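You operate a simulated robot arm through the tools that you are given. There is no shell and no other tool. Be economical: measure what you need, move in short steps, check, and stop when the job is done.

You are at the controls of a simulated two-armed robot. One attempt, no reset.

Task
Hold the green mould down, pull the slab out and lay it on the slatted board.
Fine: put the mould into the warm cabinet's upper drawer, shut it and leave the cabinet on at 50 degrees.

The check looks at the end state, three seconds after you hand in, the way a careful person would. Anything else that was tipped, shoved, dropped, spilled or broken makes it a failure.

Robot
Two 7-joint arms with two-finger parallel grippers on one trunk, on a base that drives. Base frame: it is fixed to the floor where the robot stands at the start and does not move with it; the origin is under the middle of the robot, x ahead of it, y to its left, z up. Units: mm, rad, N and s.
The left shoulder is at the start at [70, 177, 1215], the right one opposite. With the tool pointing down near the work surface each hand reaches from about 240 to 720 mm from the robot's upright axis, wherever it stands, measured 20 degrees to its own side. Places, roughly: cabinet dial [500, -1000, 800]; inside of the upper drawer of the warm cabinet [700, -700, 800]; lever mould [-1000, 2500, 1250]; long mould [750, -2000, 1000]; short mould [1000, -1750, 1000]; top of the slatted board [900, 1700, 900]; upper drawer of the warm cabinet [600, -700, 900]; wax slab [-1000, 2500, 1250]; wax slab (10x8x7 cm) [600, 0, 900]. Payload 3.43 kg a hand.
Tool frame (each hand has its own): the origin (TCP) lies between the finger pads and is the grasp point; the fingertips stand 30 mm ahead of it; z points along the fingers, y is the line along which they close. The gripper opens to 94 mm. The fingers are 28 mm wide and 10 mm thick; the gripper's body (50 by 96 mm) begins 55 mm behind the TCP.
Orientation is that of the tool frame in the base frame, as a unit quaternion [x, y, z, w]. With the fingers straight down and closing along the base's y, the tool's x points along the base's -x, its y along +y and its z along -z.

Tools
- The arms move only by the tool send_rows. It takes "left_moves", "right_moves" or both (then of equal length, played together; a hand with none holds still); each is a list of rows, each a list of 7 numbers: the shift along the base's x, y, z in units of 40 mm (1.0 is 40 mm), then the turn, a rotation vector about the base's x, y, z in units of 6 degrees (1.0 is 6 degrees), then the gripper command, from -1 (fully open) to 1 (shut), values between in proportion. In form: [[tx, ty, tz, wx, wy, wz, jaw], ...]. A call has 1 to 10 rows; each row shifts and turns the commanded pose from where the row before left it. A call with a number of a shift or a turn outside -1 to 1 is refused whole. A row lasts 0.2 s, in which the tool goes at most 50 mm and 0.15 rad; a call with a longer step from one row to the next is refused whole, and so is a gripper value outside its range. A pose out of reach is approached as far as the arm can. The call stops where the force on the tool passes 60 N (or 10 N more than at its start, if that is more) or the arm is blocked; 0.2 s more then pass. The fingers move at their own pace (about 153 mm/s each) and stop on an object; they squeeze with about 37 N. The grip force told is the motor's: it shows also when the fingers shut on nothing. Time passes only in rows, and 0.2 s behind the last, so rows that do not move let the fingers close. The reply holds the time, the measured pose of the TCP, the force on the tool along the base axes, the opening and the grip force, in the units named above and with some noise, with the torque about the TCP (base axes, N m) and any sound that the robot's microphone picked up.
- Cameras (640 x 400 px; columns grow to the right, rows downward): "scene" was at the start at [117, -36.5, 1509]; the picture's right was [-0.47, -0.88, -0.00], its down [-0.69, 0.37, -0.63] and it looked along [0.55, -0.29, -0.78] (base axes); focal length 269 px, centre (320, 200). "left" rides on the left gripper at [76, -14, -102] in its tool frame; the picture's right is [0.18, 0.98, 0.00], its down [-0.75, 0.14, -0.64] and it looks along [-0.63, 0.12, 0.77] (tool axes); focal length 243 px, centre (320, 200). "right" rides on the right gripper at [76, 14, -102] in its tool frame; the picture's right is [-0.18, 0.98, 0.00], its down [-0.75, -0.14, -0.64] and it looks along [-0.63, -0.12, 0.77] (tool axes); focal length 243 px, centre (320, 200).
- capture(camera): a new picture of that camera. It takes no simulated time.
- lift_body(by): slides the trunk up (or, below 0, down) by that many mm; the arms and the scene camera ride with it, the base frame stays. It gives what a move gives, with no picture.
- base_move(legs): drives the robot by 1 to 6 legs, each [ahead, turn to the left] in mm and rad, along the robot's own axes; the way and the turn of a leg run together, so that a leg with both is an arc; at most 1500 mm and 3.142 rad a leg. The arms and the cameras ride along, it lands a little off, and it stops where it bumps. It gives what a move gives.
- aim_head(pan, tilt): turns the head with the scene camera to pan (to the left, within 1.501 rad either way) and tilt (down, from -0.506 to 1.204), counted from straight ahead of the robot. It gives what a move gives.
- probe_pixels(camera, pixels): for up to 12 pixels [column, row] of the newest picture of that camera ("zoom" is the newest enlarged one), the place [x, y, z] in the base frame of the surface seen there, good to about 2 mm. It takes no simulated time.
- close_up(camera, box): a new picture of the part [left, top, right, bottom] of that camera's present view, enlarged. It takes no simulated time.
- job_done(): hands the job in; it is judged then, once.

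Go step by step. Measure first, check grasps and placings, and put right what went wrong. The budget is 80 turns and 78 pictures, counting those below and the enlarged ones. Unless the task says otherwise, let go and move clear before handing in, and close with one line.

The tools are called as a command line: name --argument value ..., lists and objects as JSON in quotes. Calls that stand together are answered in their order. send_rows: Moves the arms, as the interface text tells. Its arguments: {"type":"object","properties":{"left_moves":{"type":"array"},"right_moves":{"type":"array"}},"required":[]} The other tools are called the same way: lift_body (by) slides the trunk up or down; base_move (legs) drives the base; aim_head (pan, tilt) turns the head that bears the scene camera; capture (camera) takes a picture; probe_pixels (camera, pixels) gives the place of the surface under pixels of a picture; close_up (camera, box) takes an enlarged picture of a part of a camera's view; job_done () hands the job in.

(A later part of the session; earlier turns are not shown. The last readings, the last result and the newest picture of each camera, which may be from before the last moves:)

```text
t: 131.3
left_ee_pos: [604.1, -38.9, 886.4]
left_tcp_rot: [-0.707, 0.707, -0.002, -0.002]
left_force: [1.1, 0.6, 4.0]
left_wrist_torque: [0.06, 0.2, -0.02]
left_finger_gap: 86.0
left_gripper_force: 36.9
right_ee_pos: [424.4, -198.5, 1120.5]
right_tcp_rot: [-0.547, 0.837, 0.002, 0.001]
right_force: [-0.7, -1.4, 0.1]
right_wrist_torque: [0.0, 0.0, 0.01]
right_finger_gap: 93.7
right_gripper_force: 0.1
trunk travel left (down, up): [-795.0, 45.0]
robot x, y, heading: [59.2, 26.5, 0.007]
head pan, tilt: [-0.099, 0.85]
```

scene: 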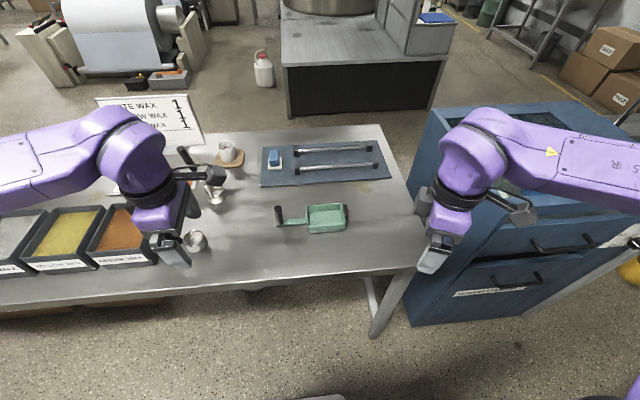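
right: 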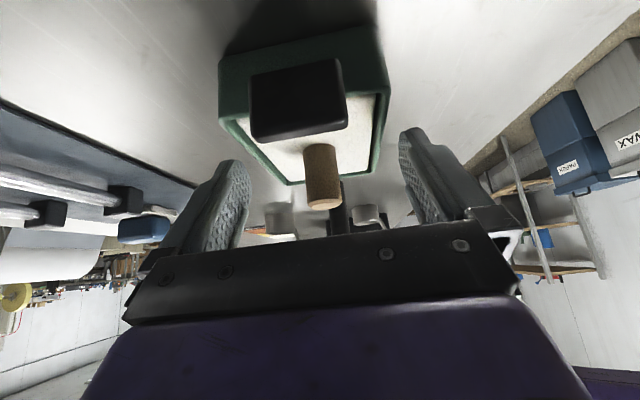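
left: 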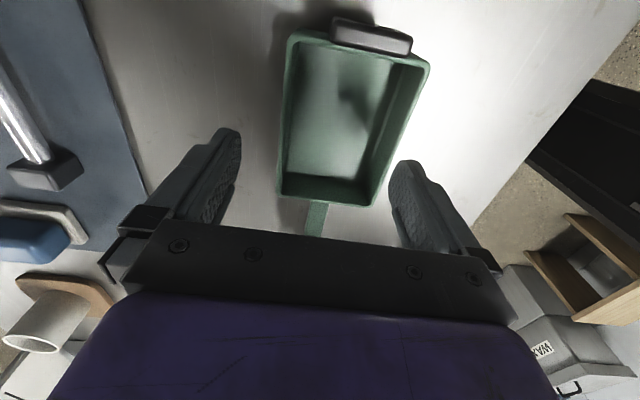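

The mould is gripped (86 mm, 37 N). Lifting and drawing it in.

send_rows --left_moves '[[0, 0, 0.4, 0, 0, 0, 1], [0, 0, 0.8, 0, 0, 0, 1], [0, 0, 0.9, 0, 0, 0, 1], [0, 0, 0.9, 0, 0, 0, 1], [0, 0, 0.9, 0, 0, 0, 1], [-0.8, 0.5, 0.5, 0, 0, 0, 1], [-0.8, 0.5, 0.3, 0, 0, 0, 1], [-0.8, 0.5, 0, 0, 0, 0, 1], [-0.8, 0.5, 0, 0, 0, 0, 1], [-0.5, 0.5, 0, 0, 0, 0, 1]]'

capture --camera "scene"

```text
t: 133.5
left_ee_pos: [456.0, 64.6, 1073.5]
left_tcp_rot: [-0.706, 0.708, -0.003, -0.002]
left_force: [0.0, -0.5, -0.5]
left_wrist_torque: [-0.06, 0.01, -0.03]
left_finger_gap: 86.0
left_gripper_force: 37.1
right_ee_pos: [424.7, -196.5, 1119.9]
right_tcp_rot: [-0.547, 0.837, 0.001, 0.0]
right_force: [0.2, -0.9, 0.1]
right_wrist_torque: [-0.03, 0.0, -0.01]
right_finger_gap: 94.1
right_gripper_force: 0.1
trunk travel left (down, up): [-795.0, 45.0]
robot x, y, heading: [59.9, 32.4, 0.008]
head pan, tilt: [-0.099, 0.85]
```

```text
21 pictures are left
```

scene: 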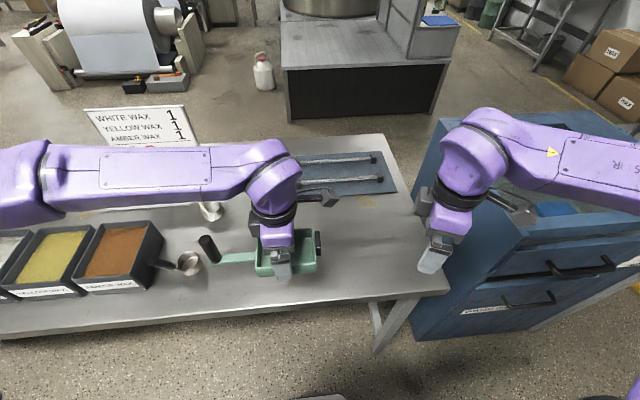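

The mould is lifted. Driving to the cabinet.

base_move --legs '[[-270, 0], [0, -1.52], [580, 0], [0, 1.51]]'

aim_head --pan -0.2 --tilt 0.6

capture --camera "scene"

```text
t: 145.8
left_ee_pos: [211.0, -549.6, 1073.4]
left_tcp_rot: [-0.692, 0.722, -0.002, -0.003]
left_force: [0.3, 0.7, -1.5]
left_wrist_torque: [-0.04, 0.03, -0.01]
left_finger_gap: 85.8
left_gripper_force: 36.9
right_ee_pos: [169.1, -807.9, 1119.6]
right_tcp_rot: [-0.529, 0.848, 0.002, 0.0]
right_force: [-0.1, -0.1, 0.6]
right_wrist_torque: [-0.01, -0.02, -0.01]
right_finger_gap: 94.0
right_gripper_force: 0.0
trunk travel left (down, up): [-795.0, 45.0]
robot x, y, heading: [-196.0, -565.8, -0.039]
head pan, tilt: [-0.099, 0.85]
```

```text
t: 146.6
left_ee_pos: [211.0, -548.0, 1072.9]
left_tcp_rot: [-0.692, 0.722, -0.001, -0.003]
left_force: [0.3, 0.2, -1.7]
left_wrist_torque: [-0.01, 0.0, -0.01]
left_finger_gap: 85.9
left_gripper_force: 36.9
right_ee_pos: [168.5, -807.7, 1119.4]
right_tcp_rot: [-0.53, 0.848, 0.003, 0.001]
right_force: [0.5, -0.3, 0.0]
right_wrist_torque: [-0.01, 0.0, 0.0]
right_finger_gap: 93.9
right_gripper_force: 0.1
trunk travel left (down, up): [-795.0, 45.0]
robot x, y, heading: [-190.3, -567.5, -0.037]
head pan, tilt: [-0.201, 0.6]
```

```text
20 pictures are left
```

scene: 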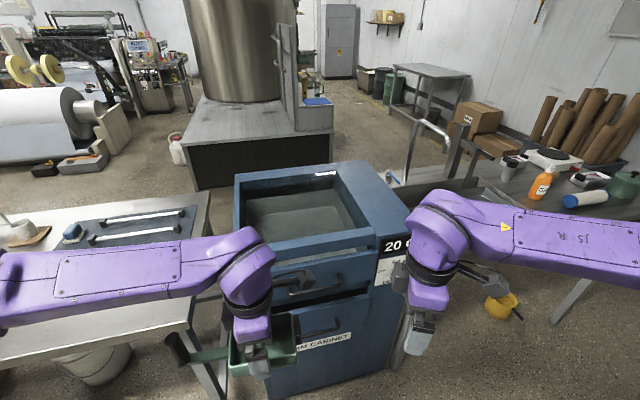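

The cabinet front is well in view. Probing the upper handle, the drawer front and the dial.

close_up --camera "scene" --box '[260, 220, 430, 350]'

probe_pixels --camera "scene" --pixels '[[325, 287], [335, 284], [342, 280], [310, 290], [320, 270], [300, 310], [345, 262], [285, 255], [380, 260], [390, 266]]'

```text
3.08 times, centred on (345, 285) of scene
```

zoom: 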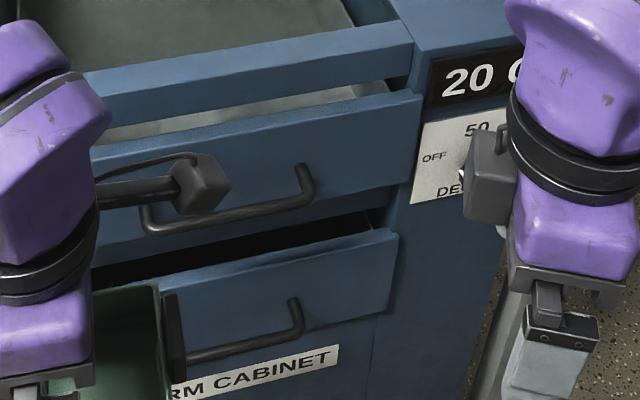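

```text
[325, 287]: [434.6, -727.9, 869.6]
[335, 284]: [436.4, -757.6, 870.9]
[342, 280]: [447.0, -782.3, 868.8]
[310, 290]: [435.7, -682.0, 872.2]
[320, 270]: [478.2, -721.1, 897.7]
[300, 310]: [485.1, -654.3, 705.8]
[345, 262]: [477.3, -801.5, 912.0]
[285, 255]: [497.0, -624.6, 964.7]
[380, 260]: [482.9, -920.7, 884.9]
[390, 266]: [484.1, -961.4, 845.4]
```

Bar is at x≈438, z≈868, y −650…−780. I'll turn the right hand to grip it from above-front at 45°, and shift the mould hand aside.

send_rows --right_moves '[[0.2, 0.23, 0, 0, 0, 1, 0], [0.2, 0.23, 0, 0, 0, 1, 0], [0.2, 0.23, 0, 0, 0, 1, 0], [0.2, 0.23, 0, 0, 0, 1, 0], [0.2, 0.23, 0, 0, 0, 0.33, 0], [0.2, 0.23, -0.2, 0, -1, 0, 0], [0.2, 0.23, -0.3, 0, -1, 0, 0], [0.3, 0.23, -0.5, 0, -1, 0, 0], [0.4, 0.23, -0.5, 0, -1, 0, 0], [0.5, 0.23, -0.5, 0, -1, 0, 0]]' --left_moves '[[0, 0.3, 0.2, 0, 0, 0, 1], [0, 0.3, 0.2, 0, 0, 0, 1], [0, 0.3, 0.2, 0, 0, 0, 1], [0, 0.3, 0.2, 0, 0, 0, 1], [0, 0.3, 0, 0, 0, 0, 1], [0, 0.2, 0, 0, 0, 0, 1], [0, 0.2, 0, 0, 0, 0, 1], [0, 0, 0, 0, 0, 0, 1], [0, 0, 0, 0, 0, 0, 1], [0, 0, 0, 0, 0, 0, 1]]'

send_rows --right_moves '[[0.5, 0, -0.6, 0, -1, 0, 0], [0.5, 0, -0.6, 0, -1, 0, 0], [0.5, 0, -0.6, 0, -0.5, 0, 0], [0, 0, 0, 0, 0, 0, 0]]'

capture --camera "scene"

```text
t: 148.8
left_ee_pos: [212.1, -472.1, 1105.5]
left_tcp_rot: [-0.691, 0.723, -0.001, -0.003]
left_force: [-0.5, 0.2, -1.3]
left_wrist_torque: [-0.03, 0.03, -0.03]
left_finger_gap: 85.7
left_gripper_force: 36.8
right_ee_pos: [271.9, -716.5, 1038.7]
right_tcp_rot: [0.684, -0.683, 0.181, -0.184]
right_force: [0.8, 0.7, 0.9]
right_wrist_torque: [-0.01, -0.01, 0.0]
right_finger_gap: 46.7
right_gripper_force: 0.0
trunk travel left (down, up): [-795.0, 45.0]
robot x, y, heading: [-195.1, -570.7, -0.034]
head pan, tilt: [-0.201, 0.6]
```

```text
t: 149.8
left_ee_pos: [209.8, -472.7, 1105.8]
left_tcp_rot: [-0.692, 0.722, -0.002, -0.003]
left_force: [-0.6, -0.3, -0.8]
left_wrist_torque: [-0.04, 0.02, 0.0]
left_finger_gap: 85.8
left_gripper_force: 36.7
right_ee_pos: [333.4, -717.9, 969.6]
right_tcp_rot: [0.654, -0.653, 0.269, -0.271]
right_force: [-0.7, 0.6, -0.9]
right_wrist_torque: [-0.01, 0.02, 0.0]
right_finger_gap: 47.1
right_gripper_force: 0.1
trunk travel left (down, up): [-795.0, 45.0]
robot x, y, heading: [-190.7, -565.5, -0.036]
head pan, tilt: [-0.201, 0.6]
```

```text
18 pictures are left
```

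scene: 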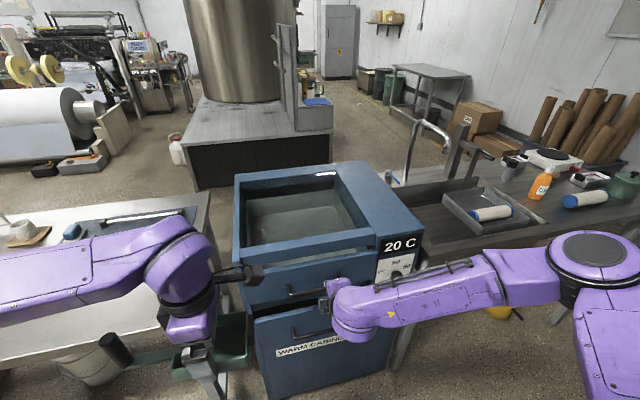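

The hand is lined up on the handle. Narrowing the jaw to 30 mm, advancing and closing.

send_rows --right_moves '[[0.6, 0.02, -0.58, 0, 0, 0, 0.36], [0.6, 0.02, -0.58, 0, 0, 0, 0.36], [0.6, 0.02, -0.58, 0, 0, 0, 0.36], [0.4, 0, -0.38, 0, 0, 0, 0.36], [0.25, 0, -0.25, 0, 0, 0, 0.36], [0, 0, 0, 0, 0, 0, 1], [0, 0, 0, 0, 0, 0, 1]]'

close_up --camera "scene" --box '[250, 230, 410, 330]'

```text
t: 151.3
left_ee_pos: [209.8, -472.7, 1106.8]
left_tcp_rot: [-0.692, 0.722, -0.002, -0.003]
left_force: [-0.3, -0.4, -1.4]
left_wrist_torque: [0.0, 0.04, 0.01]
left_finger_gap: 85.9
left_gripper_force: 37.2
right_ee_pos: [429.2, -713.1, 872.7]
right_tcp_rot: [0.654, -0.652, 0.269, -0.272]
right_force: [1.4, -1.3, 3.0]
right_wrist_torque: [-0.88, -0.05, 0.84]
right_finger_gap: 13.8
right_gripper_force: 45.3
trunk travel left (down, up): [-795.0, 45.0]
robot x, y, heading: [-191.4, -565.7, -0.038]
head pan, tilt: [-0.201, 0.6]
```

```text
4.00 times, centred on (330, 280) of scene
```

zoom: 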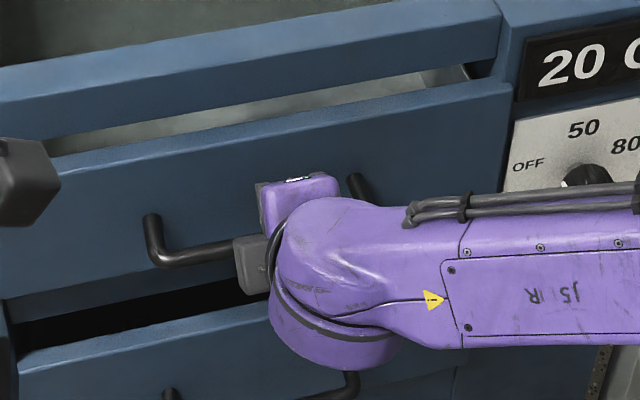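

The handle is held (13.8 mm). Pulling the drawer straight out.

send_rows --right_moves '[[-0.3, 0, 0, 0, 0, 0, 1], [-0.6, 0, 0, 0, 0, 0, 1], [-0.7, 0, 0, 0, 0, 0, 1], [-0.7, 0, 0, 0, 0, 0, 1], [-0.7, 0, 0, 0, 0, 0, 1], [-0.7, 0, 0, 0, 0, 0, 1], [-0.7, 0, 0, 0, 0, 0, 1], [-0.7, 0, 0, 0, 0, 0, 1], [-0.7, 0, 0, 0, 0, 0, 1], [-0.7, 0, 0, 0, 0, 0, 1]]'

aim_head --pan -0.3 --tilt 0.95

capture --camera "scene"

```text
t: 153.6
left_ee_pos: [210.9, -474.7, 1107.0]
left_tcp_rot: [-0.691, 0.723, -0.002, -0.002]
left_force: [-0.1, -1.2, -1.7]
left_wrist_torque: [0.01, -0.05, -0.03]
left_finger_gap: 86.1
left_gripper_force: 37.4
right_ee_pos: [166.6, -714.3, 873.2]
right_tcp_rot: [-0.653, 0.655, -0.268, 0.27]
right_force: [-1.9, -5.8, -16.3]
right_wrist_torque: [-0.93, 0.03, 0.87]
right_finger_gap: 13.9
right_gripper_force: 44.8
trunk travel left (down, up): [-795.0, 45.0]
robot x, y, heading: [-194.1, -567.4, -0.032]
head pan, tilt: [-0.201, 0.6]
```

```text
t: 154.4
left_ee_pos: [211.4, -474.3, 1105.8]
left_tcp_rot: [-0.692, 0.722, -0.002, -0.003]
left_force: [0.0, -0.7, -1.0]
left_wrist_torque: [0.01, -0.02, 0.01]
left_finger_gap: 85.8
left_gripper_force: 37.2
right_ee_pos: [168.9, -713.6, 872.2]
right_tcp_rot: [-0.653, 0.655, -0.268, 0.27]
right_force: [-1.1, -9.6, -12.8]
right_wrist_torque: [-1.95, -0.05, -0.17]
right_finger_gap: 14.0
right_gripper_force: 45.0
trunk travel left (down, up): [-795.0, 45.0]
robot x, y, heading: [-194.4, -567.8, -0.037]
head pan, tilt: [-0.3, 0.949]
```

```text
16 pictures are left
```

scene: 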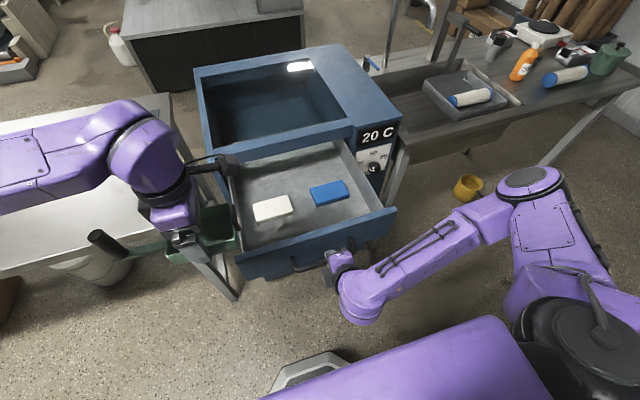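

The drawer is open with two slabs lying in it. I'll measure free space within.

probe_pixels --camera "scene" --pixels '[[236, 180], [338, 145], [378, 205], [245, 250], [256, 208], [292, 210], [310, 190], [348, 195], [330, 183], [270, 198], [280, 162], [300, 222]]'

close_up --camera "scene" --box '[215, 120, 405, 270]'

```text
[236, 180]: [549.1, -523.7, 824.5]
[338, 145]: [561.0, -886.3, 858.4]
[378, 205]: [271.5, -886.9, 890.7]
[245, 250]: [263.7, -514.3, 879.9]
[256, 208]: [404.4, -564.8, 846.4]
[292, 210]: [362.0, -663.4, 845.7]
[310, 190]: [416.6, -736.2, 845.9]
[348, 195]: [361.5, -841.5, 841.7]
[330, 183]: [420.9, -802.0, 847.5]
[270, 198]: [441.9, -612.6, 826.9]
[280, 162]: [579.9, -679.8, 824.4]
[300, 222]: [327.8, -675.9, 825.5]
```

```text
2.67 times, centred on (310, 195) of scene
```

zoom: 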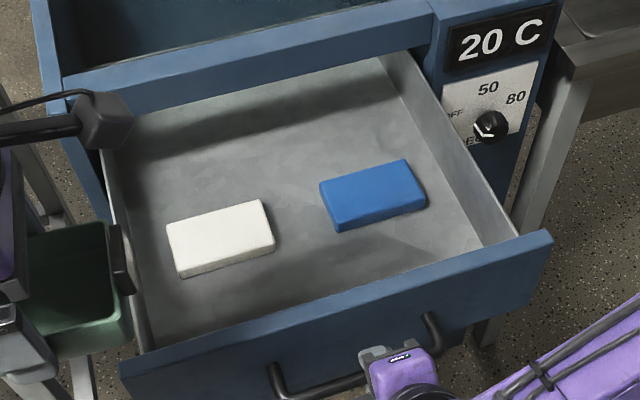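

Free space behind the slabs is short; I'll pull the drawer out about 80 mm more.

send_rows --right_moves '[[-0.4, 0, 0, 0, 0, 0, 1], [-0.4, 0, 0, 0, 0, 0, 1], [-0.4, 0, 0, 0, 0, 0, 1], [-0.4, 0, 0, 0, 0, 0, 1], [-0.4, 0, 0, 0, 0, 0, 1], [0, 0, 0, 0, 0, 0, 1]]'

capture --camera "scene"

probe_pixels --camera "scene" --pixels '[[256, 215], [270, 205], [285, 198], [310, 195], [320, 185], [345, 182], [340, 180], [275, 240], [290, 130]]'

```text
t: 155.9
left_ee_pos: [208.8, -474.4, 1107.2]
left_tcp_rot: [-0.691, 0.723, -0.001, -0.001]
left_force: [0.5, -0.2, -2.1]
left_wrist_torque: [-0.01, -0.01, 0.01]
left_finger_gap: 85.9
left_gripper_force: 36.9
right_ee_pos: [92.8, -711.3, 871.8]
right_tcp_rot: [-0.652, 0.653, -0.27, 0.275]
right_force: [1.6, -18.5, 24.0]
right_wrist_torque: [-0.76, -0.11, 1.12]
right_finger_gap: 14.1
right_gripper_force: 45.2
right hand out of reach, approached as far as the arm can: row 5
trunk travel left (down, up): [-795.0, 45.0]
robot x, y, heading: [-191.2, -566.9, -0.039]
head pan, tilt: [-0.3, 0.949]
stopped in row 6 (right hand): the force on the tool passed its limit at 63 N (the readings are from after the stop); the commanded pose is now the measured one
```

```text
14 pictures are left
```

scene: 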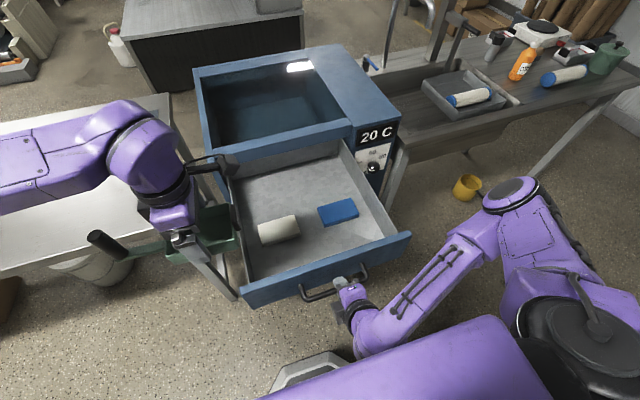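

```text
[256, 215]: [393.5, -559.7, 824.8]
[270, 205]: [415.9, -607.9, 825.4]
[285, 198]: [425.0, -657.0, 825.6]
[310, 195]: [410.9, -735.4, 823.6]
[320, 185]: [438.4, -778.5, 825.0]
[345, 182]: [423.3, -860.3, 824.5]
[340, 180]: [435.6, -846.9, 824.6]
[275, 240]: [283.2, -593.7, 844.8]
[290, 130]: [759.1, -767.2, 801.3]
```

The drawer is out ~336 mm. I'll let go of the handle with the right hand and back off up along its axis.

send_rows --right_moves '[[0, 0, 0, 0, 0, 0, 0.2], [0, 0, 0, 0, 0, 0, 0.2], [-0.25, 0, 0.3, 0, 0, 0, 0.2], [-0.4, 0, 0.5, 0, 0, 0, 0.2], [-0.4, -0.2, 0.6, 0, 0, 0, 0.2], [-0.2, -0.5, 0.9, 0, 0, 0, 0.2], [0, -0.5, 0.9, 0, 0, 0, 0.2], [0, -0.5, 0.9, 0, 0, 0, 0.2], [0, -0.5, 0.7, 0, 0, 0, 0.2]]'

base_move --legs '[[0, -0.4]]'

```text
t: 157.9
left_ee_pos: [210.8, -472.0, 1106.0]
left_tcp_rot: [-0.692, 0.722, -0.001, -0.002]
left_force: [0.4, 0.4, -2.0]
left_wrist_torque: [-0.06, 0.03, 0.0]
left_finger_gap: 85.8
left_gripper_force: 37.0
right_ee_pos: [110.7, -685.3, 892.4]
right_tcp_rot: [-0.652, 0.653, -0.27, 0.276]
right_force: [0.4, 0.0, 0.1]
right_wrist_torque: [0.02, -0.01, 0.03]
right_finger_gap: 37.8
right_gripper_force: 0.0
right hand out of reach, approached as far as the arm can: row 3, 4, 5, 6, 7, 8, 9
trunk travel left (down, up): [-795.0, 45.0]
robot x, y, heading: [-191.6, -570.3, -0.033]
head pan, tilt: [-0.3, 0.949]
```

```text
t: 159.5
left_ee_pos: [216.7, -637.3, 1105.7]
left_tcp_rot: [-0.535, 0.845, -0.002, -0.003]
left_force: [0.3, -1.1, -0.7]
left_wrist_torque: [-0.05, 0.04, -0.01]
left_finger_gap: 85.9
left_gripper_force: 36.7
right_ee_pos: [40.4, -795.6, 890.1]
right_tcp_rot: [-0.509, 0.77, -0.32, 0.215]
right_force: [-0.3, 1.0, -0.2]
right_wrist_torque: [-0.02, 0.0, -0.01]
right_finger_gap: 37.8
right_gripper_force: 0.0
trunk travel left (down, up): [-795.0, 45.0]
robot x, y, heading: [-194.3, -568.0, -0.441]
head pan, tilt: [-0.3, 0.949]
```

The right hand was at its reach limit and didn't fully withdraw before the turn; I'll check the drawer.

aim_head --pan 0.1 --tilt 0.95

capture --camera "scene"

```text
t: 160.3
left_ee_pos: [215.4, -636.5, 1105.3]
left_tcp_rot: [-0.534, 0.845, -0.002, -0.003]
left_force: [-0.2, 0.6, -1.4]
left_wrist_torque: [-0.06, 0.02, -0.01]
left_finger_gap: 85.8
left_gripper_force: 36.4
right_ee_pos: [40.0, -794.9, 890.8]
right_tcp_rot: [-0.509, 0.77, -0.319, 0.215]
right_force: [-0.5, 1.1, -0.8]
right_wrist_torque: [0.0, 0.03, 0.01]
right_finger_gap: 37.6
right_gripper_force: 0.1
trunk travel left (down, up): [-795.0, 45.0]
robot x, y, heading: [-199.1, -567.0, -0.438]
head pan, tilt: [0.099, 0.949]
```

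```text
13 pictures are left
```

scene: 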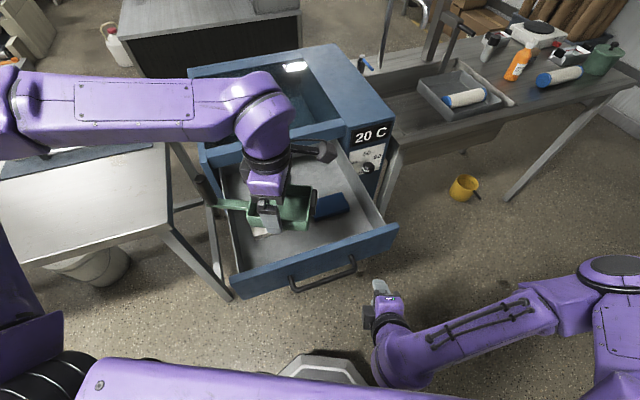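

The drawer is still open and the right hand clear. Probing the drawer and slab positions.

probe_pixels --camera "scene" --pixels '[[342, 193], [330, 205], [348, 208], [318, 212], [260, 232], [300, 240], [355, 238], [300, 265], [240, 180], [335, 170], [325, 275], [222, 170]]'

```text
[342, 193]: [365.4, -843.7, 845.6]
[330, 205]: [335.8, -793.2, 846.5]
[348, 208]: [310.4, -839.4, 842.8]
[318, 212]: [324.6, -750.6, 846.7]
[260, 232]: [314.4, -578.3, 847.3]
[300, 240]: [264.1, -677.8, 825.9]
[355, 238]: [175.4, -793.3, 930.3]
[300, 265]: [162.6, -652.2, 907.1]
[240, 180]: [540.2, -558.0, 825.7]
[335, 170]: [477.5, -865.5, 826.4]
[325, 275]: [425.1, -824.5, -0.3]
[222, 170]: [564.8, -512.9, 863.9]
```

Free space lies from x≈370 to the rail at 497. I'll carry the mould over (430,−700), squaring its yaw.

send_rows --left_moves '[[0.5, -0.27, 0, 0, 0, 1, 1], [0.8, -0.27, 0, 0, 0, 1, 1], [0.8, -0.27, 0, 0, 0, 1, 1], [0.8, -0.27, 0, 0, 0, 1, 1], [0.8, -0.27, -0.2, 0, 0, 0.22, 1], [0.8, -0.25, -0.3, 0, 0, 0, 1], [0.85, 0, -0.3, 0, 0, 0, 1], [0, 0, -0.4, 0, 0, 0, 1], [0, 0, 0, 0, 0, 0, 1]]'

capture --camera "scene"

```text
t: 162.3
left_ee_pos: [431.2, -701.5, 1057.9]
left_tcp_rot: [0.707, -0.707, 0.001, 0.004]
left_force: [-0.3, 0.3, -2.3]
left_wrist_torque: [-0.01, 0.03, -0.01]
left_finger_gap: 86.0
left_gripper_force: 37.4
right_ee_pos: [39.8, -795.3, 890.7]
right_tcp_rot: [-0.509, 0.77, -0.32, 0.215]
right_force: [0.2, -0.5, -0.4]
right_wrist_torque: [-0.02, 0.04, 0.05]
right_finger_gap: 37.7
right_gripper_force: 0.0
trunk travel left (down, up): [-795.0, 45.0]
robot x, y, heading: [-195.1, -568.3, -0.439]
head pan, tilt: [0.099, 0.949]
```

```text
12 pictures are left
```

scene: 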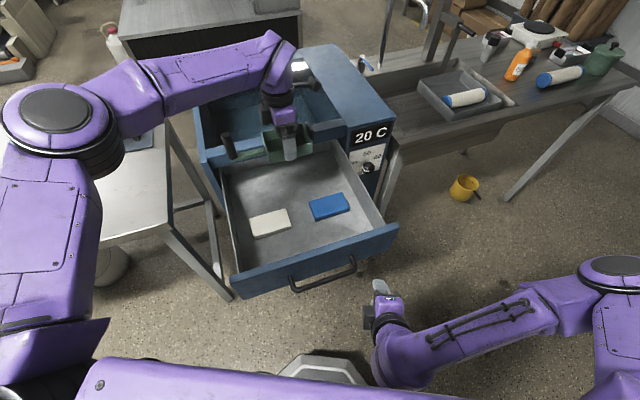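

Reached. The slabs are now both visible; probing their far edges before lowering.

probe_pixels --camera "scene" --pixels '[[252, 216], [280, 210], [314, 199], [340, 195], [266, 213], [265, 210], [328, 194], [312, 150], [230, 160], [295, 160]]'

```text
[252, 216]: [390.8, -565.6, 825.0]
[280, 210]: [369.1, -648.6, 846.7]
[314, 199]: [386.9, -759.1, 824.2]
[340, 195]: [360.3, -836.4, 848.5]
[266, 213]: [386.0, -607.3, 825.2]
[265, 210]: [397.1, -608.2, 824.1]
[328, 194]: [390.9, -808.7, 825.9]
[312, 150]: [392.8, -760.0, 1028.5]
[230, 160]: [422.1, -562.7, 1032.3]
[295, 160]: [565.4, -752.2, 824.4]
```

The fingers will pass between the two slabs, so x≈426 leaves margin on both sides. Lowering.

send_rows --left_moves '[[-0.12, 0, -0.7, 0, 0, 0, 1], [0, 0, -0.8, 0, 0, 0, 1], [0, 0, -0.8, 0, 0, 0, 1], [0, 0, -0.8, 0, 0, 0, 1], [0, 0, -0.8, 0, 0, 0, 1], [0, 0, -0.5, 0, 0, 0, 1], [0, 0, -0.2, 0, 0, 0, 1], [0, 0, -0.1, 0, 0, 0, 1], [0, 0, 0, 0, 0, 0, 1]]'

close_up --camera "scene" --box '[200, 110, 400, 260]'

```text
t: 164.3
left_ee_pos: [425.5, -702.3, 869.2]
left_tcp_rot: [-0.706, 0.708, -0.001, -0.003]
left_force: [-0.5, 0.2, -1.5]
left_wrist_torque: [-0.04, -0.01, -0.01]
left_finger_gap: 86.1
left_gripper_force: 36.7
right_ee_pos: [39.9, -795.4, 890.5]
right_tcp_rot: [-0.509, 0.77, -0.319, 0.215]
right_force: [0.2, -0.3, -0.6]
right_wrist_torque: [0.02, 0.02, 0.02]
right_finger_gap: 37.6
right_gripper_force: 0.1
trunk travel left (down, up): [-795.0, 45.0]
robot x, y, heading: [-192.6, -571.5, -0.437]
head pan, tilt: [0.099, 0.949]
```

```text
2.67 times, centred on (300, 185) of scene
```

zoom: 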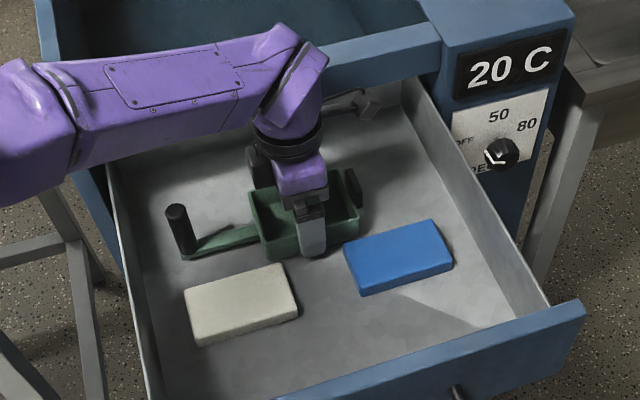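

Clear of both slabs. Lowering the last millimetres to contact, then opening and rising.

send_rows --left_moves '[[0, 0, -0.1, 0, 0, 0, 1], [0, 0, -0.05, 0, 0, 0, 1], [0, 0, -0.04, 0, 0, 0, 1], [0, 0, 0, 0, 0, 0, 1]]'

```text
t: 165.3
left_ee_pos: [425.5, -701.1, 862.4]
left_tcp_rot: [-0.706, 0.708, -0.003, -0.003]
left_force: [1.0, -0.7, 5.4]
left_wrist_torque: [0.37, 0.06, -0.05]
left_finger_gap: 86.0
left_gripper_force: 37.5
right_ee_pos: [39.2, -795.6, 891.1]
right_tcp_rot: [-0.509, 0.77, -0.319, 0.216]
right_force: [0.3, -0.3, 0.4]
right_wrist_torque: [-0.02, -0.01, 0.01]
right_finger_gap: 37.4
right_gripper_force: 0.0
trunk travel left (down, up): [-795.0, 45.0]
robot x, y, heading: [-194.0, -569.4, -0.43]
head pan, tilt: [0.099, 0.949]
```

Contact felt. Opening and rising clear.

send_rows --left_moves '[[0, 0, 0, 0, 0, 0, -1], [0, 0, 0, 0, 0, 0, -1], [0, 0, 0.3, 0, 0, 0, -1], [0, 0, 0.7, 0, 0, 0, -1], [0, 0, 0.9, 0, 0, 0, -1], [0, 0, 0.9, 0, 0, 0, -1], [0, 0, 0.9, 0, 0, 0, -1], [0, 0, 0.9, 0, 0, 0, -1], [-0.8, 0.4, 0.4, 0, 0, 0, -1], [-0.8, 0.4, 0, 0, 0, 0, -1]]'

send_rows --left_moves '[[-0.9, 0.4, 0, 0, 0, 0, -1], [-0.9, 0.4, 0, 0, 0, 0, -1], [-0.7, 0.6, 0, 0, 0, 0, -1], [-0.4, 0.8, 0, 0, 0, 0, -1], [0, 0.8, 0, 0, 0, 0, -1]]'

capture --camera "scene"

```text
t: 167.5
left_ee_pos: [359.4, -668.3, 1062.9]
left_tcp_rot: [-0.707, 0.708, -0.003, -0.003]
left_force: [-0.1, 0.6, -0.1]
left_wrist_torque: [-0.01, 0.0, 0.02]
left_finger_gap: 94.1
left_gripper_force: 0.0
right_ee_pos: [39.9, -795.6, 891.6]
right_tcp_rot: [-0.509, 0.77, -0.319, 0.215]
right_force: [-0.4, 0.4, -0.4]
right_wrist_torque: [-0.02, -0.02, -0.04]
right_finger_gap: 37.9
right_gripper_force: 0.1
trunk travel left (down, up): [-795.0, 45.0]
robot x, y, heading: [-193.9, -567.6, -0.437]
head pan, tilt: [0.099, 0.949]
```

```text
t: 168.7
left_ee_pos: [243.9, -548.4, 1061.8]
left_tcp_rot: [-0.706, 0.708, -0.001, -0.003]
left_force: [0.5, -0.1, -0.5]
left_wrist_torque: [-0.03, 0.02, -0.01]
left_finger_gap: 93.9
left_gripper_force: 0.0
right_ee_pos: [38.9, -794.5, 890.4]
right_tcp_rot: [-0.509, 0.77, -0.319, 0.215]
right_force: [-0.3, -0.3, 0.4]
right_wrist_torque: [0.01, 0.0, 0.0]
right_finger_gap: 37.5
right_gripper_force: 0.0
trunk travel left (down, up): [-795.0, 45.0]
robot x, y, heading: [-196.8, -565.5, -0.435]
head pan, tilt: [0.099, 0.949]
```

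```text
10 pictures are left
```

scene: 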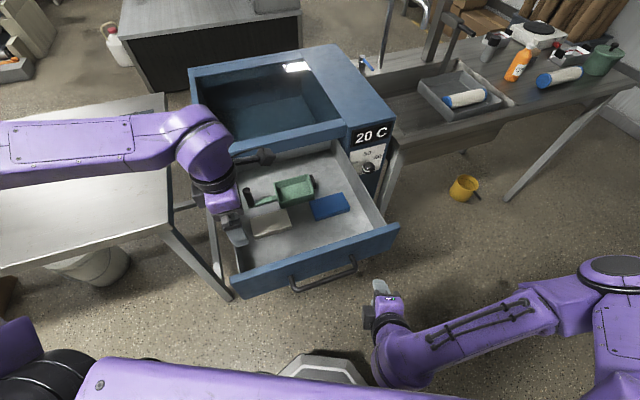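

The mould rests in the drawer clear of the slabs. I'll raise the right hand, turn the robot back square, and measure the handle for shutting.

probe_pixels --camera "scene" --pixels '[[325, 279], [335, 276], [310, 284], [320, 281], [345, 272], [320, 262], [340, 240], [280, 252]]'

send_rows --right_moves '[[0, 0, 0.8, 0, 0, 0, 1], [0, 0, 0.8, 0, 0, 0, 1], [0, 0, 0.8, 0, 0, 0, 1], [0, 0, 0.8, 0, 0, 0, 1]]'

base_move --legs '[[0, 0.435], [-60, 0]]'

```text
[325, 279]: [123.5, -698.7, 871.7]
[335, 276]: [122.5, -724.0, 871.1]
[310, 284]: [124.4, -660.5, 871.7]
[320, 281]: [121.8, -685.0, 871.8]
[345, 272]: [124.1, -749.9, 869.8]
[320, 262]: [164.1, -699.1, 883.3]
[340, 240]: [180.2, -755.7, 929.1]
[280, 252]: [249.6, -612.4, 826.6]
```

```text
t: 169.7
left_ee_pos: [245.0, -550.0, 1061.0]
left_tcp_rot: [-0.706, 0.708, -0.002, -0.004]
left_force: [-0.7, -0.4, 0.6]
left_wrist_torque: [-0.05, 0.01, 0.01]
left_finger_gap: 94.0
left_gripper_force: 0.1
right_ee_pos: [95.7, -764.5, 974.6]
right_tcp_rot: [-0.509, 0.77, -0.32, 0.214]
right_force: [-0.8, 0.5, -0.4]
right_wrist_torque: [-0.04, -0.03, 0.02]
right_finger_gap: 0.2
right_gripper_force: 32.8
right hand out of reach, approached as far as the arm can: row 1, 2, 3, 4
trunk travel left (down, up): [-795.0, 45.0]
robot x, y, heading: [-196.5, -565.9, -0.44]
head pan, tilt: [0.099, 0.949]
```

```text
t: 172.0
left_ee_pos: [140.2, -368.8, 1061.1]
left_tcp_rot: [0.841, -0.54, 0.001, 0.003]
left_force: [-0.1, 0.4, 0.6]
left_wrist_torque: [0.0, 0.02, -0.01]
left_finger_gap: 94.3
left_gripper_force: 0.1
right_ee_pos: [94.1, -627.7, 974.5]
right_tcp_rot: [0.662, -0.644, 0.266, -0.276]
right_force: [-0.4, -0.4, 0.5]
right_wrist_torque: [-0.01, 0.01, -0.01]
right_finger_gap: 0.2
right_gripper_force: 33.3
trunk travel left (down, up): [-795.0, 45.0]
robot x, y, heading: [-253.3, -568.3, -0.009]
head pan, tilt: [0.099, 0.949]
```

The bar is at x≈123, face x≈164. I'll push the face with the closed fingers at z≈905, above the handle.

send_rows --right_moves '[[0.3, -0.9, -0.2, 0, 0, 0, 1], [0.3, -0.9, -0.4, 0, 0, 0, 1], [0, 0, -0.6, 0, 0, 0, 1], [0.4, 0, 0, 0, 0, 0, 1], [0.5, 0, 0, 0, 0, 0, 1], [0.6, 0, 0, 0, 0, 0, 1], [0.6, 0, 0, 0, 0, 0, 1], [0.6, 0, 0, 0, 0, 0, 1]]'

capture --camera "scene"

```text
t: 173.8
left_ee_pos: [137.7, -368.7, 1062.1]
left_tcp_rot: [0.841, -0.541, 0.003, 0.002]
left_force: [0.5, -0.1, 0.5]
left_wrist_torque: [-0.01, 0.0, 0.02]
left_finger_gap: 93.9
left_gripper_force: 0.0
right_ee_pos: [237.7, -689.7, 917.9]
right_tcp_rot: [0.661, -0.643, 0.267, -0.278]
right_force: [0.4, 1.0, -0.2]
right_wrist_torque: [0.01, 0.02, 0.0]
right_finger_gap: 0.2
right_gripper_force: 32.8
right hand out of reach, approached as far as the arm can: row 1, 2
trunk travel left (down, up): [-795.0, 45.0]
robot x, y, heading: [-254.8, -563.4, -0.007]
head pan, tilt: [0.099, 0.949]
```

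```text
9 pictures are left
```

scene: 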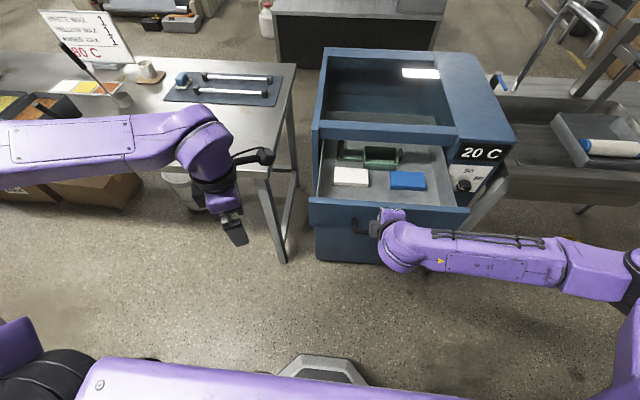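

The drawer is sliding in well. Pushing on.

send_rows --right_moves '[[0.6, 0, 0, 0, 0, 0, 1], [0.6, 0, 0, 0, 0, 0, 1], [0.6, 0, 0, 0, 0, 0, 1], [0.6, 0, 0, 0, 0, 0, 1], [0.6, 0, 0, 0, 0, 0, 1], [0.6, 0, 0, 0, 0, 0, 1], [0.6, 0, 0, 0, 0, 0, 1], [0.6, 0, 0, 0, 0, 0, 1], [0.4, 0, 0, 0, 0, 0, 1], [0.4, 0, 0, 0, 0, 0, 1]]'

```text
t: 176.0
left_ee_pos: [129.7, -369.7, 1065.6]
left_tcp_rot: [0.841, -0.541, 0.005, 0.0]
left_force: [0.3, -0.4, -0.7]
left_wrist_torque: [-0.02, 0.02, 0.02]
left_finger_gap: 93.9
left_gripper_force: 0.1
right_ee_pos: [449.5, -687.9, 918.2]
right_tcp_rot: [0.661, -0.645, 0.264, -0.277]
right_force: [-47.2, -4.3, 0.4]
right_wrist_torque: [-0.06, 0.74, -0.68]
right_finger_gap: 0.0
right_gripper_force: 32.9
trunk travel left (down, up): [-795.0, 45.0]
robot x, y, heading: [-253.1, -565.9, -0.009]
head pan, tilt: [0.099, 0.949]
```

The drawer has met its stop (−47 N, face at ~478). I'll retract and look at the dial.

send_rows --right_moves '[[-0.6, 0, 0, 0, 0, 0, 1], [-0.6, 0.2, 0.4, 0, 0, 0, 1], [-0.6, 0.2, 0.4, 0, 0, 0, 1], [-0.6, 0.2, 0.4, 0, 0, 0, 1]]'

aim_head --pan -0.45 --tilt 0.75

capture --camera "scene"

```text
t: 177.0
left_ee_pos: [135.9, -368.0, 1062.6]
left_tcp_rot: [0.842, -0.54, 0.002, 0.002]
left_force: [-0.6, -0.4, 0.0]
left_wrist_torque: [-0.01, 0.02, 0.0]
left_finger_gap: 94.1
left_gripper_force: 0.0
right_ee_pos: [361.7, -663.6, 966.6]
right_tcp_rot: [0.661, -0.644, 0.267, -0.278]
right_force: [-0.2, -1.7, -0.5]
right_wrist_torque: [0.0, 0.02, -0.03]
right_finger_gap: 0.2
right_gripper_force: 33.5
trunk travel left (down, up): [-795.0, 45.0]
robot x, y, heading: [-256.1, -564.9, -0.005]
head pan, tilt: [0.099, 0.949]
```

```text
t: 177.9
left_ee_pos: [138.8, -368.1, 1062.2]
left_tcp_rot: [0.842, -0.54, 0.002, 0.003]
left_force: [0.3, -0.7, -0.5]
left_wrist_torque: [0.0, 0.0, 0.03]
left_finger_gap: 94.1
left_gripper_force: 0.0
right_ee_pos: [362.7, -663.6, 964.5]
right_tcp_rot: [0.661, -0.644, 0.266, -0.278]
right_force: [0.4, 0.5, 0.5]
right_wrist_torque: [-0.03, -0.01, -0.01]
right_finger_gap: 0.0
right_gripper_force: 32.8
trunk travel left (down, up): [-795.0, 45.0]
robot x, y, heading: [-257.1, -564.3, -0.008]
head pan, tilt: [-0.45, 0.75]
```

```text
8 pictures are left
```

scene: 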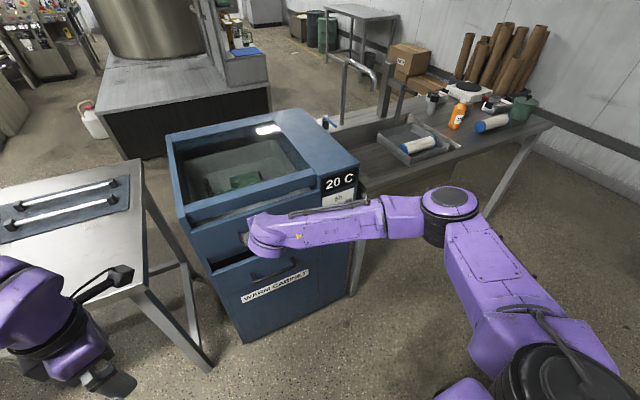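

The forearm hides the dial. I'll turn the right hand to point straight at the cabinet, in front of the dial, and use its own camera.

send_rows --right_moves '[[-0.3, -0.7, 0, 0, -1, 0, 0.2], [-0.3, -0.76, -0.3, 0, -1, 0, 0.2], [-0.3, -0.76, -0.4, 0, -1, 0, 0.2], [-0.3, -0.76, -0.4, 0, -1, 0, 0.2], [-0.3, -0.76, -0.4, 0, -1, 0, 0.2], [-0.2, -0.76, -0.4, 0, -1, 0, 0.2], [0, -0.76, -0.4, 0, -1, 0, 0.2], [0, -0.76, -0.4, 0, -0.5, 0, 0.2], [0, -0.76, -0.4, 0, 0, 0, 0.2], [0, -0.8, -0.35, 0, 0, 0, 0.2]]'

capture --camera "right"

```text
t: 180.1
left_ee_pos: [138.4, -368.9, 1061.8]
left_tcp_rot: [0.841, -0.54, 0.001, 0.002]
left_force: [-0.2, 0.3, 1.3]
left_wrist_torque: [0.01, 0.0, -0.01]
left_finger_gap: 94.0
left_gripper_force: 0.1
right_ee_pos: [334.9, -822.2, 958.8]
right_tcp_rot: [0.512, -0.491, 0.499, -0.497]
right_force: [1.2, 0.6, -0.5]
right_wrist_torque: [0.0, 0.03, -0.02]
right_finger_gap: 37.5
right_gripper_force: 0.1
right hand out of reach, approached as far as the arm can: row 6, 7, 8, 9, 10
trunk travel left (down, up): [-795.0, 45.0]
robot x, y, heading: [-257.2, -569.1, -0.006]
head pan, tilt: [-0.45, 0.75]
```

```text
7 pictures are left
```

right: 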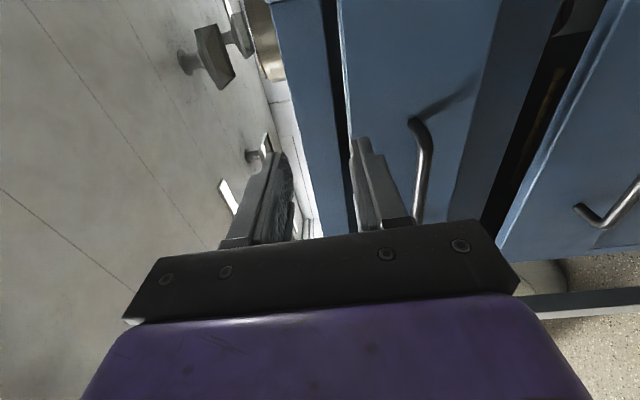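

The pose was out of reach from this height; I'll lower the trunk 250 mm so the shoulder is nearer the dial's level, then go to the dial.

lift_body --by -250

send_rows --right_moves '[[0, -0.6, 0.6, 0, 0, 0, 0.2], [0, -0.6, 0.6, 0, 0, 0, 0.2], [0, -0.6, 0.6, 0, 0, 0, 0.2], [0, -0.6, 0.6, 0, 0, 0, 0.2], [0, -0.6, 0.4, 0, 0, 0, 0.2], [0, -0.6, 0.2, 0, 0, 0, 0.2]]'

close_up --camera "scene" --box '[270, 120, 430, 240]'

```text
t: 182.7
left_ee_pos: [137.7, -368.6, 811.7]
left_tcp_rot: [0.841, -0.541, 0.002, 0.002]
left_force: [0.2, 0.1, 0.3]
left_wrist_torque: [0.03, 0.0, -0.01]
left_finger_gap: 94.0
left_gripper_force: 0.1
right_ee_pos: [334.3, -822.0, 710.3]
right_tcp_rot: [0.513, -0.491, 0.499, -0.497]
right_force: [-0.4, -0.4, -0.3]
right_wrist_torque: [-0.01, 0.02, 0.03]
right_finger_gap: 37.4
right_gripper_force: 0.2
trunk travel left (down, up): [-545.0, 295.0]
robot x, y, heading: [-252.5, -566.4, -0.005]
head pan, tilt: [-0.45, 0.75]
```

```text
t: 184.1
left_ee_pos: [137.1, -369.5, 812.8]
left_tcp_rot: [0.841, -0.541, 0.002, 0.002]
left_force: [0.3, 0.4, -0.8]
left_wrist_torque: [-0.01, -0.03, 0.02]
left_finger_gap: 93.9
left_gripper_force: 0.1
right_ee_pos: [363.3, -927.5, 848.2]
right_tcp_rot: [0.512, -0.494, 0.499, -0.495]
right_force: [-0.8, 0.6, -0.7]
right_wrist_torque: [-0.02, -0.01, 0.01]
right_finger_gap: 37.6
right_gripper_force: 0.2
right hand out of reach, approached as far as the arm can: row 2, 3, 4, 5, 6
trunk travel left (down, up): [-545.0, 295.0]
robot x, y, heading: [-252.5, -568.4, -0.008]
head pan, tilt: [-0.45, 0.75]
```

```text
3.33 times, centred on (350, 180) of scene
```

zoom: 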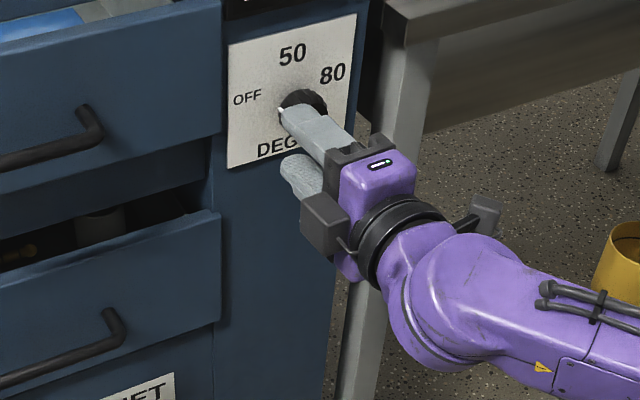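

Good view: labels OFF (247,97), 50 (293,52), 80 (333,72), and the white pointer at (283,112). I'll probe these for exact places.

probe_pixels --camera "zoom" --pixels '[[247, 97], [293, 53], [333, 73], [283, 112], [303, 103], [315, 95], [295, 92], [322, 105], [228, 45], [357, 14], [228, 165], [310, 120]]'

```text
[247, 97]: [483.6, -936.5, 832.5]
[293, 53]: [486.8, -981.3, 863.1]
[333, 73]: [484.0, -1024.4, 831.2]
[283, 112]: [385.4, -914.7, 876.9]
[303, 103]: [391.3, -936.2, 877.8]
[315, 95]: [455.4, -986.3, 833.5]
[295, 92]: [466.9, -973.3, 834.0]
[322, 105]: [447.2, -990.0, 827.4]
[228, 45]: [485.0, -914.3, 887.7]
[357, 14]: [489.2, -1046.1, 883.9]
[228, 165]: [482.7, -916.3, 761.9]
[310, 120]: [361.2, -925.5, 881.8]
```

Geometry: knob centre ≈(y −980, z 816), front x≈447; OFF is 70° left of the top and 50 is at the top, so I need a +70° turn about x. The arm is folded too close, so I'll back off the base 60 mm, pre-turn the wrist −35°, and measure.

base_move --legs '[[-60, 0]]'

send_rows --right_moves '[[0.3, 0, 0, -1, 0, 0, -0.3], [0.3, 0, 0, -1, 0, 0, -0.3], [0, 0, 0, -1, 0, 0, -0.3], [0, 0, 0, -1, 0, 0, -0.3], [0, 0, 0, -1, 0, 0, -0.3], [0, 0, 0, -0.8, 0, 0, -0.3], [0, 0, 0, 0, 0, 0, -0.3]]'

```text
t: 185.1
left_ee_pos: [77.7, -368.4, 813.7]
left_tcp_rot: [0.841, -0.541, 0.003, 0.001]
left_force: [0.0, 0.1, -0.2]
left_wrist_torque: [0.03, -0.01, 0.01]
left_finger_gap: 94.0
left_gripper_force: 0.0
right_ee_pos: [301.9, -925.5, 849.4]
right_tcp_rot: [0.513, -0.492, 0.5, -0.496]
right_force: [-0.4, 0.3, 0.0]
right_wrist_torque: [-0.03, 0.02, 0.0]
right_finger_gap: 37.4
right_gripper_force: 0.0
trunk travel left (down, up): [-545.0, 295.0]
robot x, y, heading: [-313.7, -564.7, -0.009]
head pan, tilt: [-0.45, 0.75]
```

```text
t: 186.7
left_ee_pos: [77.0, -367.7, 812.5]
left_tcp_rot: [0.841, -0.542, 0.002, 0.003]
left_force: [0.1, -0.2, -0.7]
left_wrist_torque: [0.01, 0.0, 0.01]
left_finger_gap: 94.0
left_gripper_force: 0.2
right_ee_pos: [327.3, -927.0, 848.3]
right_tcp_rot: [0.638, -0.321, 0.624, -0.318]
right_force: [0.4, 0.3, -0.1]
right_wrist_torque: [0.01, 0.0, 0.01]
right_finger_gap: 61.4
right_gripper_force: 0.0
trunk travel left (down, up): [-545.0, 295.0]
robot x, y, heading: [-313.6, -568.3, -0.005]
head pan, tilt: [-0.45, 0.75]
```

Tracking well and pointing along +x. Moving in front of the knob and checking.

send_rows --right_moves '[[0.4, -0.45, -0.27, 0, 0, 0, -0.3], [0.5, -0.45, -0.27, 0, 0, 0, -0.3], [0.45, -0.42, -0.27, 0, 0, 0, -0.3], [0, 0, 0, 0, 0, 0, -0.3]]'

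capture --camera "right"

probe_pixels --camera "right" --pixels '[[300, 150], [310, 170], [320, 190], [300, 190], [330, 170], [320, 150], [340, 190], [310, 205]]'

```text
t: 187.7
left_ee_pos: [77.4, -368.7, 811.4]
left_tcp_rot: [0.841, -0.541, 0.002, 0.002]
left_force: [-0.2, 0.7, 0.5]
left_wrist_torque: [0.01, 0.03, 0.0]
left_finger_gap: 94.1
left_gripper_force: 0.0
right_ee_pos: [383.1, -981.7, 815.5]
right_tcp_rot: [0.638, -0.32, 0.624, -0.319]
right_force: [-0.4, -0.4, 0.1]
right_wrist_torque: [0.0, 0.02, 0.0]
right_finger_gap: 61.2
right_gripper_force: 0.2
trunk travel left (down, up): [-545.0, 295.0]
robot x, y, heading: [-311.5, -567.2, -0.011]
head pan, tilt: [-0.45, 0.75]
```

```text
5 pictures are left
```

right: 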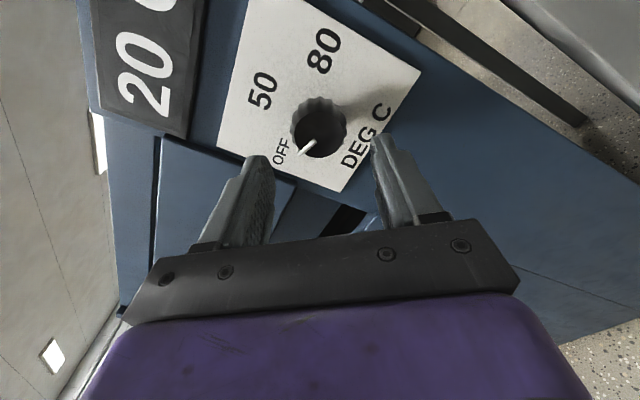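

```text
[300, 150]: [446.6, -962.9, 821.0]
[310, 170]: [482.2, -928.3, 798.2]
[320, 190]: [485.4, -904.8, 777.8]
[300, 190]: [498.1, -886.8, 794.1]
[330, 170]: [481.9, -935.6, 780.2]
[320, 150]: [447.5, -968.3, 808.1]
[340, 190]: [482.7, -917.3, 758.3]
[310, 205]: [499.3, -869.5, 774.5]
```

The knob and its white pointer (300–315, 142–152) are clear, pointing at OFF. Probing the knob's outline.

probe_pixels --camera "right" --pixels '[[314, 142], [299, 152], [295, 125], [320, 118], [338, 120], [345, 135], [338, 152], [320, 157], [320, 138], [282, 150], [263, 91], [323, 50]]'

```text
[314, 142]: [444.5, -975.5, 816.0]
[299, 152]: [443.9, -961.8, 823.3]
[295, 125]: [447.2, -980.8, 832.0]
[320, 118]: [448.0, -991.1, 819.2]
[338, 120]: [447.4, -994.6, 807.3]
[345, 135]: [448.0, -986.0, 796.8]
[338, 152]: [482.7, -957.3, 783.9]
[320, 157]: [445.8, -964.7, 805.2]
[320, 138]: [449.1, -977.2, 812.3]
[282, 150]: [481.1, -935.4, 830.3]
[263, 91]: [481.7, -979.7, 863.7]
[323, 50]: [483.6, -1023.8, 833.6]
```

Knob centre (−979.5, 815), radius ~18, pointer ≈65° left of the top. Advancing and gripping.

send_rows --right_moves '[[0.55, 0.05, 0, 0, 0, 0, -0.3], [0.55, 0, 0, 0, 0, 0, -0.3], [0.4, 0, 0, 0, 0, 0, -0.3], [0, 0, 0, 0, 0, 0, 1], [0, 0, 0, 0, 0, 0, 1], [0, 0, 0, 0, 0, 0, 1]]'

```text
t: 189.1
left_ee_pos: [77.7, -368.5, 812.1]
left_tcp_rot: [0.841, -0.54, 0.001, 0.003]
left_force: [1.1, 0.1, 0.6]
left_wrist_torque: [-0.02, 0.0, 0.02]
left_finger_gap: 94.0
left_gripper_force: 0.1
right_ee_pos: [443.7, -977.0, 815.5]
right_tcp_rot: [0.638, -0.321, 0.624, -0.319]
right_force: [-3.2, 0.0, -4.1]
right_wrist_torque: [0.14, -0.8, 0.61]
right_finger_gap: 41.7
right_gripper_force: 44.9
trunk travel left (down, up): [-545.0, 295.0]
robot x, y, heading: [-308.3, -564.2, -0.011]
head pan, tilt: [-0.45, 0.75]
```

The knob is held (41.7 mm). Turning +66° about x.

send_rows --right_moves '[[0, 0, 0, 1, 0, 0, 1], [0, 0, 0, 1, 0, 0, 1], [0, 0, 0, 1, 0, 0, 1], [0, 0, 0, 1, 0, 0, 1], [0, 0, 0, 1, 0, 0, 1], [0, 0, 0, 1, 0, 0, 1], [0, 0, 0, 1, 0, 0, 1], [0, 0, 0, 1, 0, 0, 1], [0, 0, 0, 1, 0, 0, 1], [0, 0, 0, 1, 0, 0, 1]]'

send_rows --right_moves '[[0, 0, 0, 0.9, 0, 0, 1], [0, 0, 0, 0, 0, 0, 1]]'

capture --camera "right"

```text
t: 191.3
left_ee_pos: [77.9, -368.5, 811.8]
left_tcp_rot: [0.841, -0.541, 0.002, 0.003]
left_force: [0.1, -0.8, -0.5]
left_wrist_torque: [0.0, 0.02, 0.02]
left_finger_gap: 94.0
left_gripper_force: 0.0
right_ee_pos: [442.7, -977.7, 815.2]
right_tcp_rot: [-0.392, 0.59, -0.379, 0.595]
right_force: [8.2, -0.4, 2.1]
right_wrist_torque: [-0.02, -0.42, -1.13]
right_finger_gap: 41.4
right_gripper_force: 45.0
trunk travel left (down, up): [-545.0, 295.0]
robot x, y, heading: [-316.9, -570.4, -0.004]
head pan, tilt: [-0.45, 0.75]
```

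```text
t: 191.9
left_ee_pos: [78.1, -369.5, 812.1]
left_tcp_rot: [0.841, -0.541, 0.002, 0.003]
left_force: [0.5, 0.1, -0.1]
left_wrist_torque: [0.0, 0.0, 0.02]
left_finger_gap: 94.1
left_gripper_force: 0.1
right_ee_pos: [442.4, -978.5, 816.4]
right_tcp_rot: [-0.367, 0.609, -0.348, 0.611]
right_force: [7.1, -2.8, -1.1]
right_wrist_torque: [0.06, -1.68, 0.33]
right_finger_gap: 41.6
right_gripper_force: 44.4
trunk travel left (down, up): [-545.0, 295.0]
robot x, y, heading: [-315.7, -568.4, -0.009]
head pan, tilt: [-0.45, 0.75]
```

```text
4 pictures are left
```

right: 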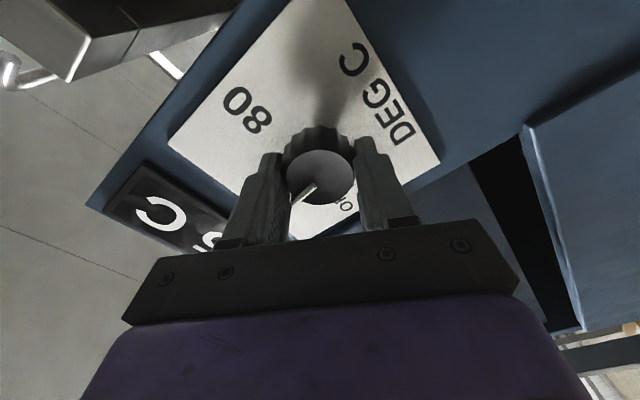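

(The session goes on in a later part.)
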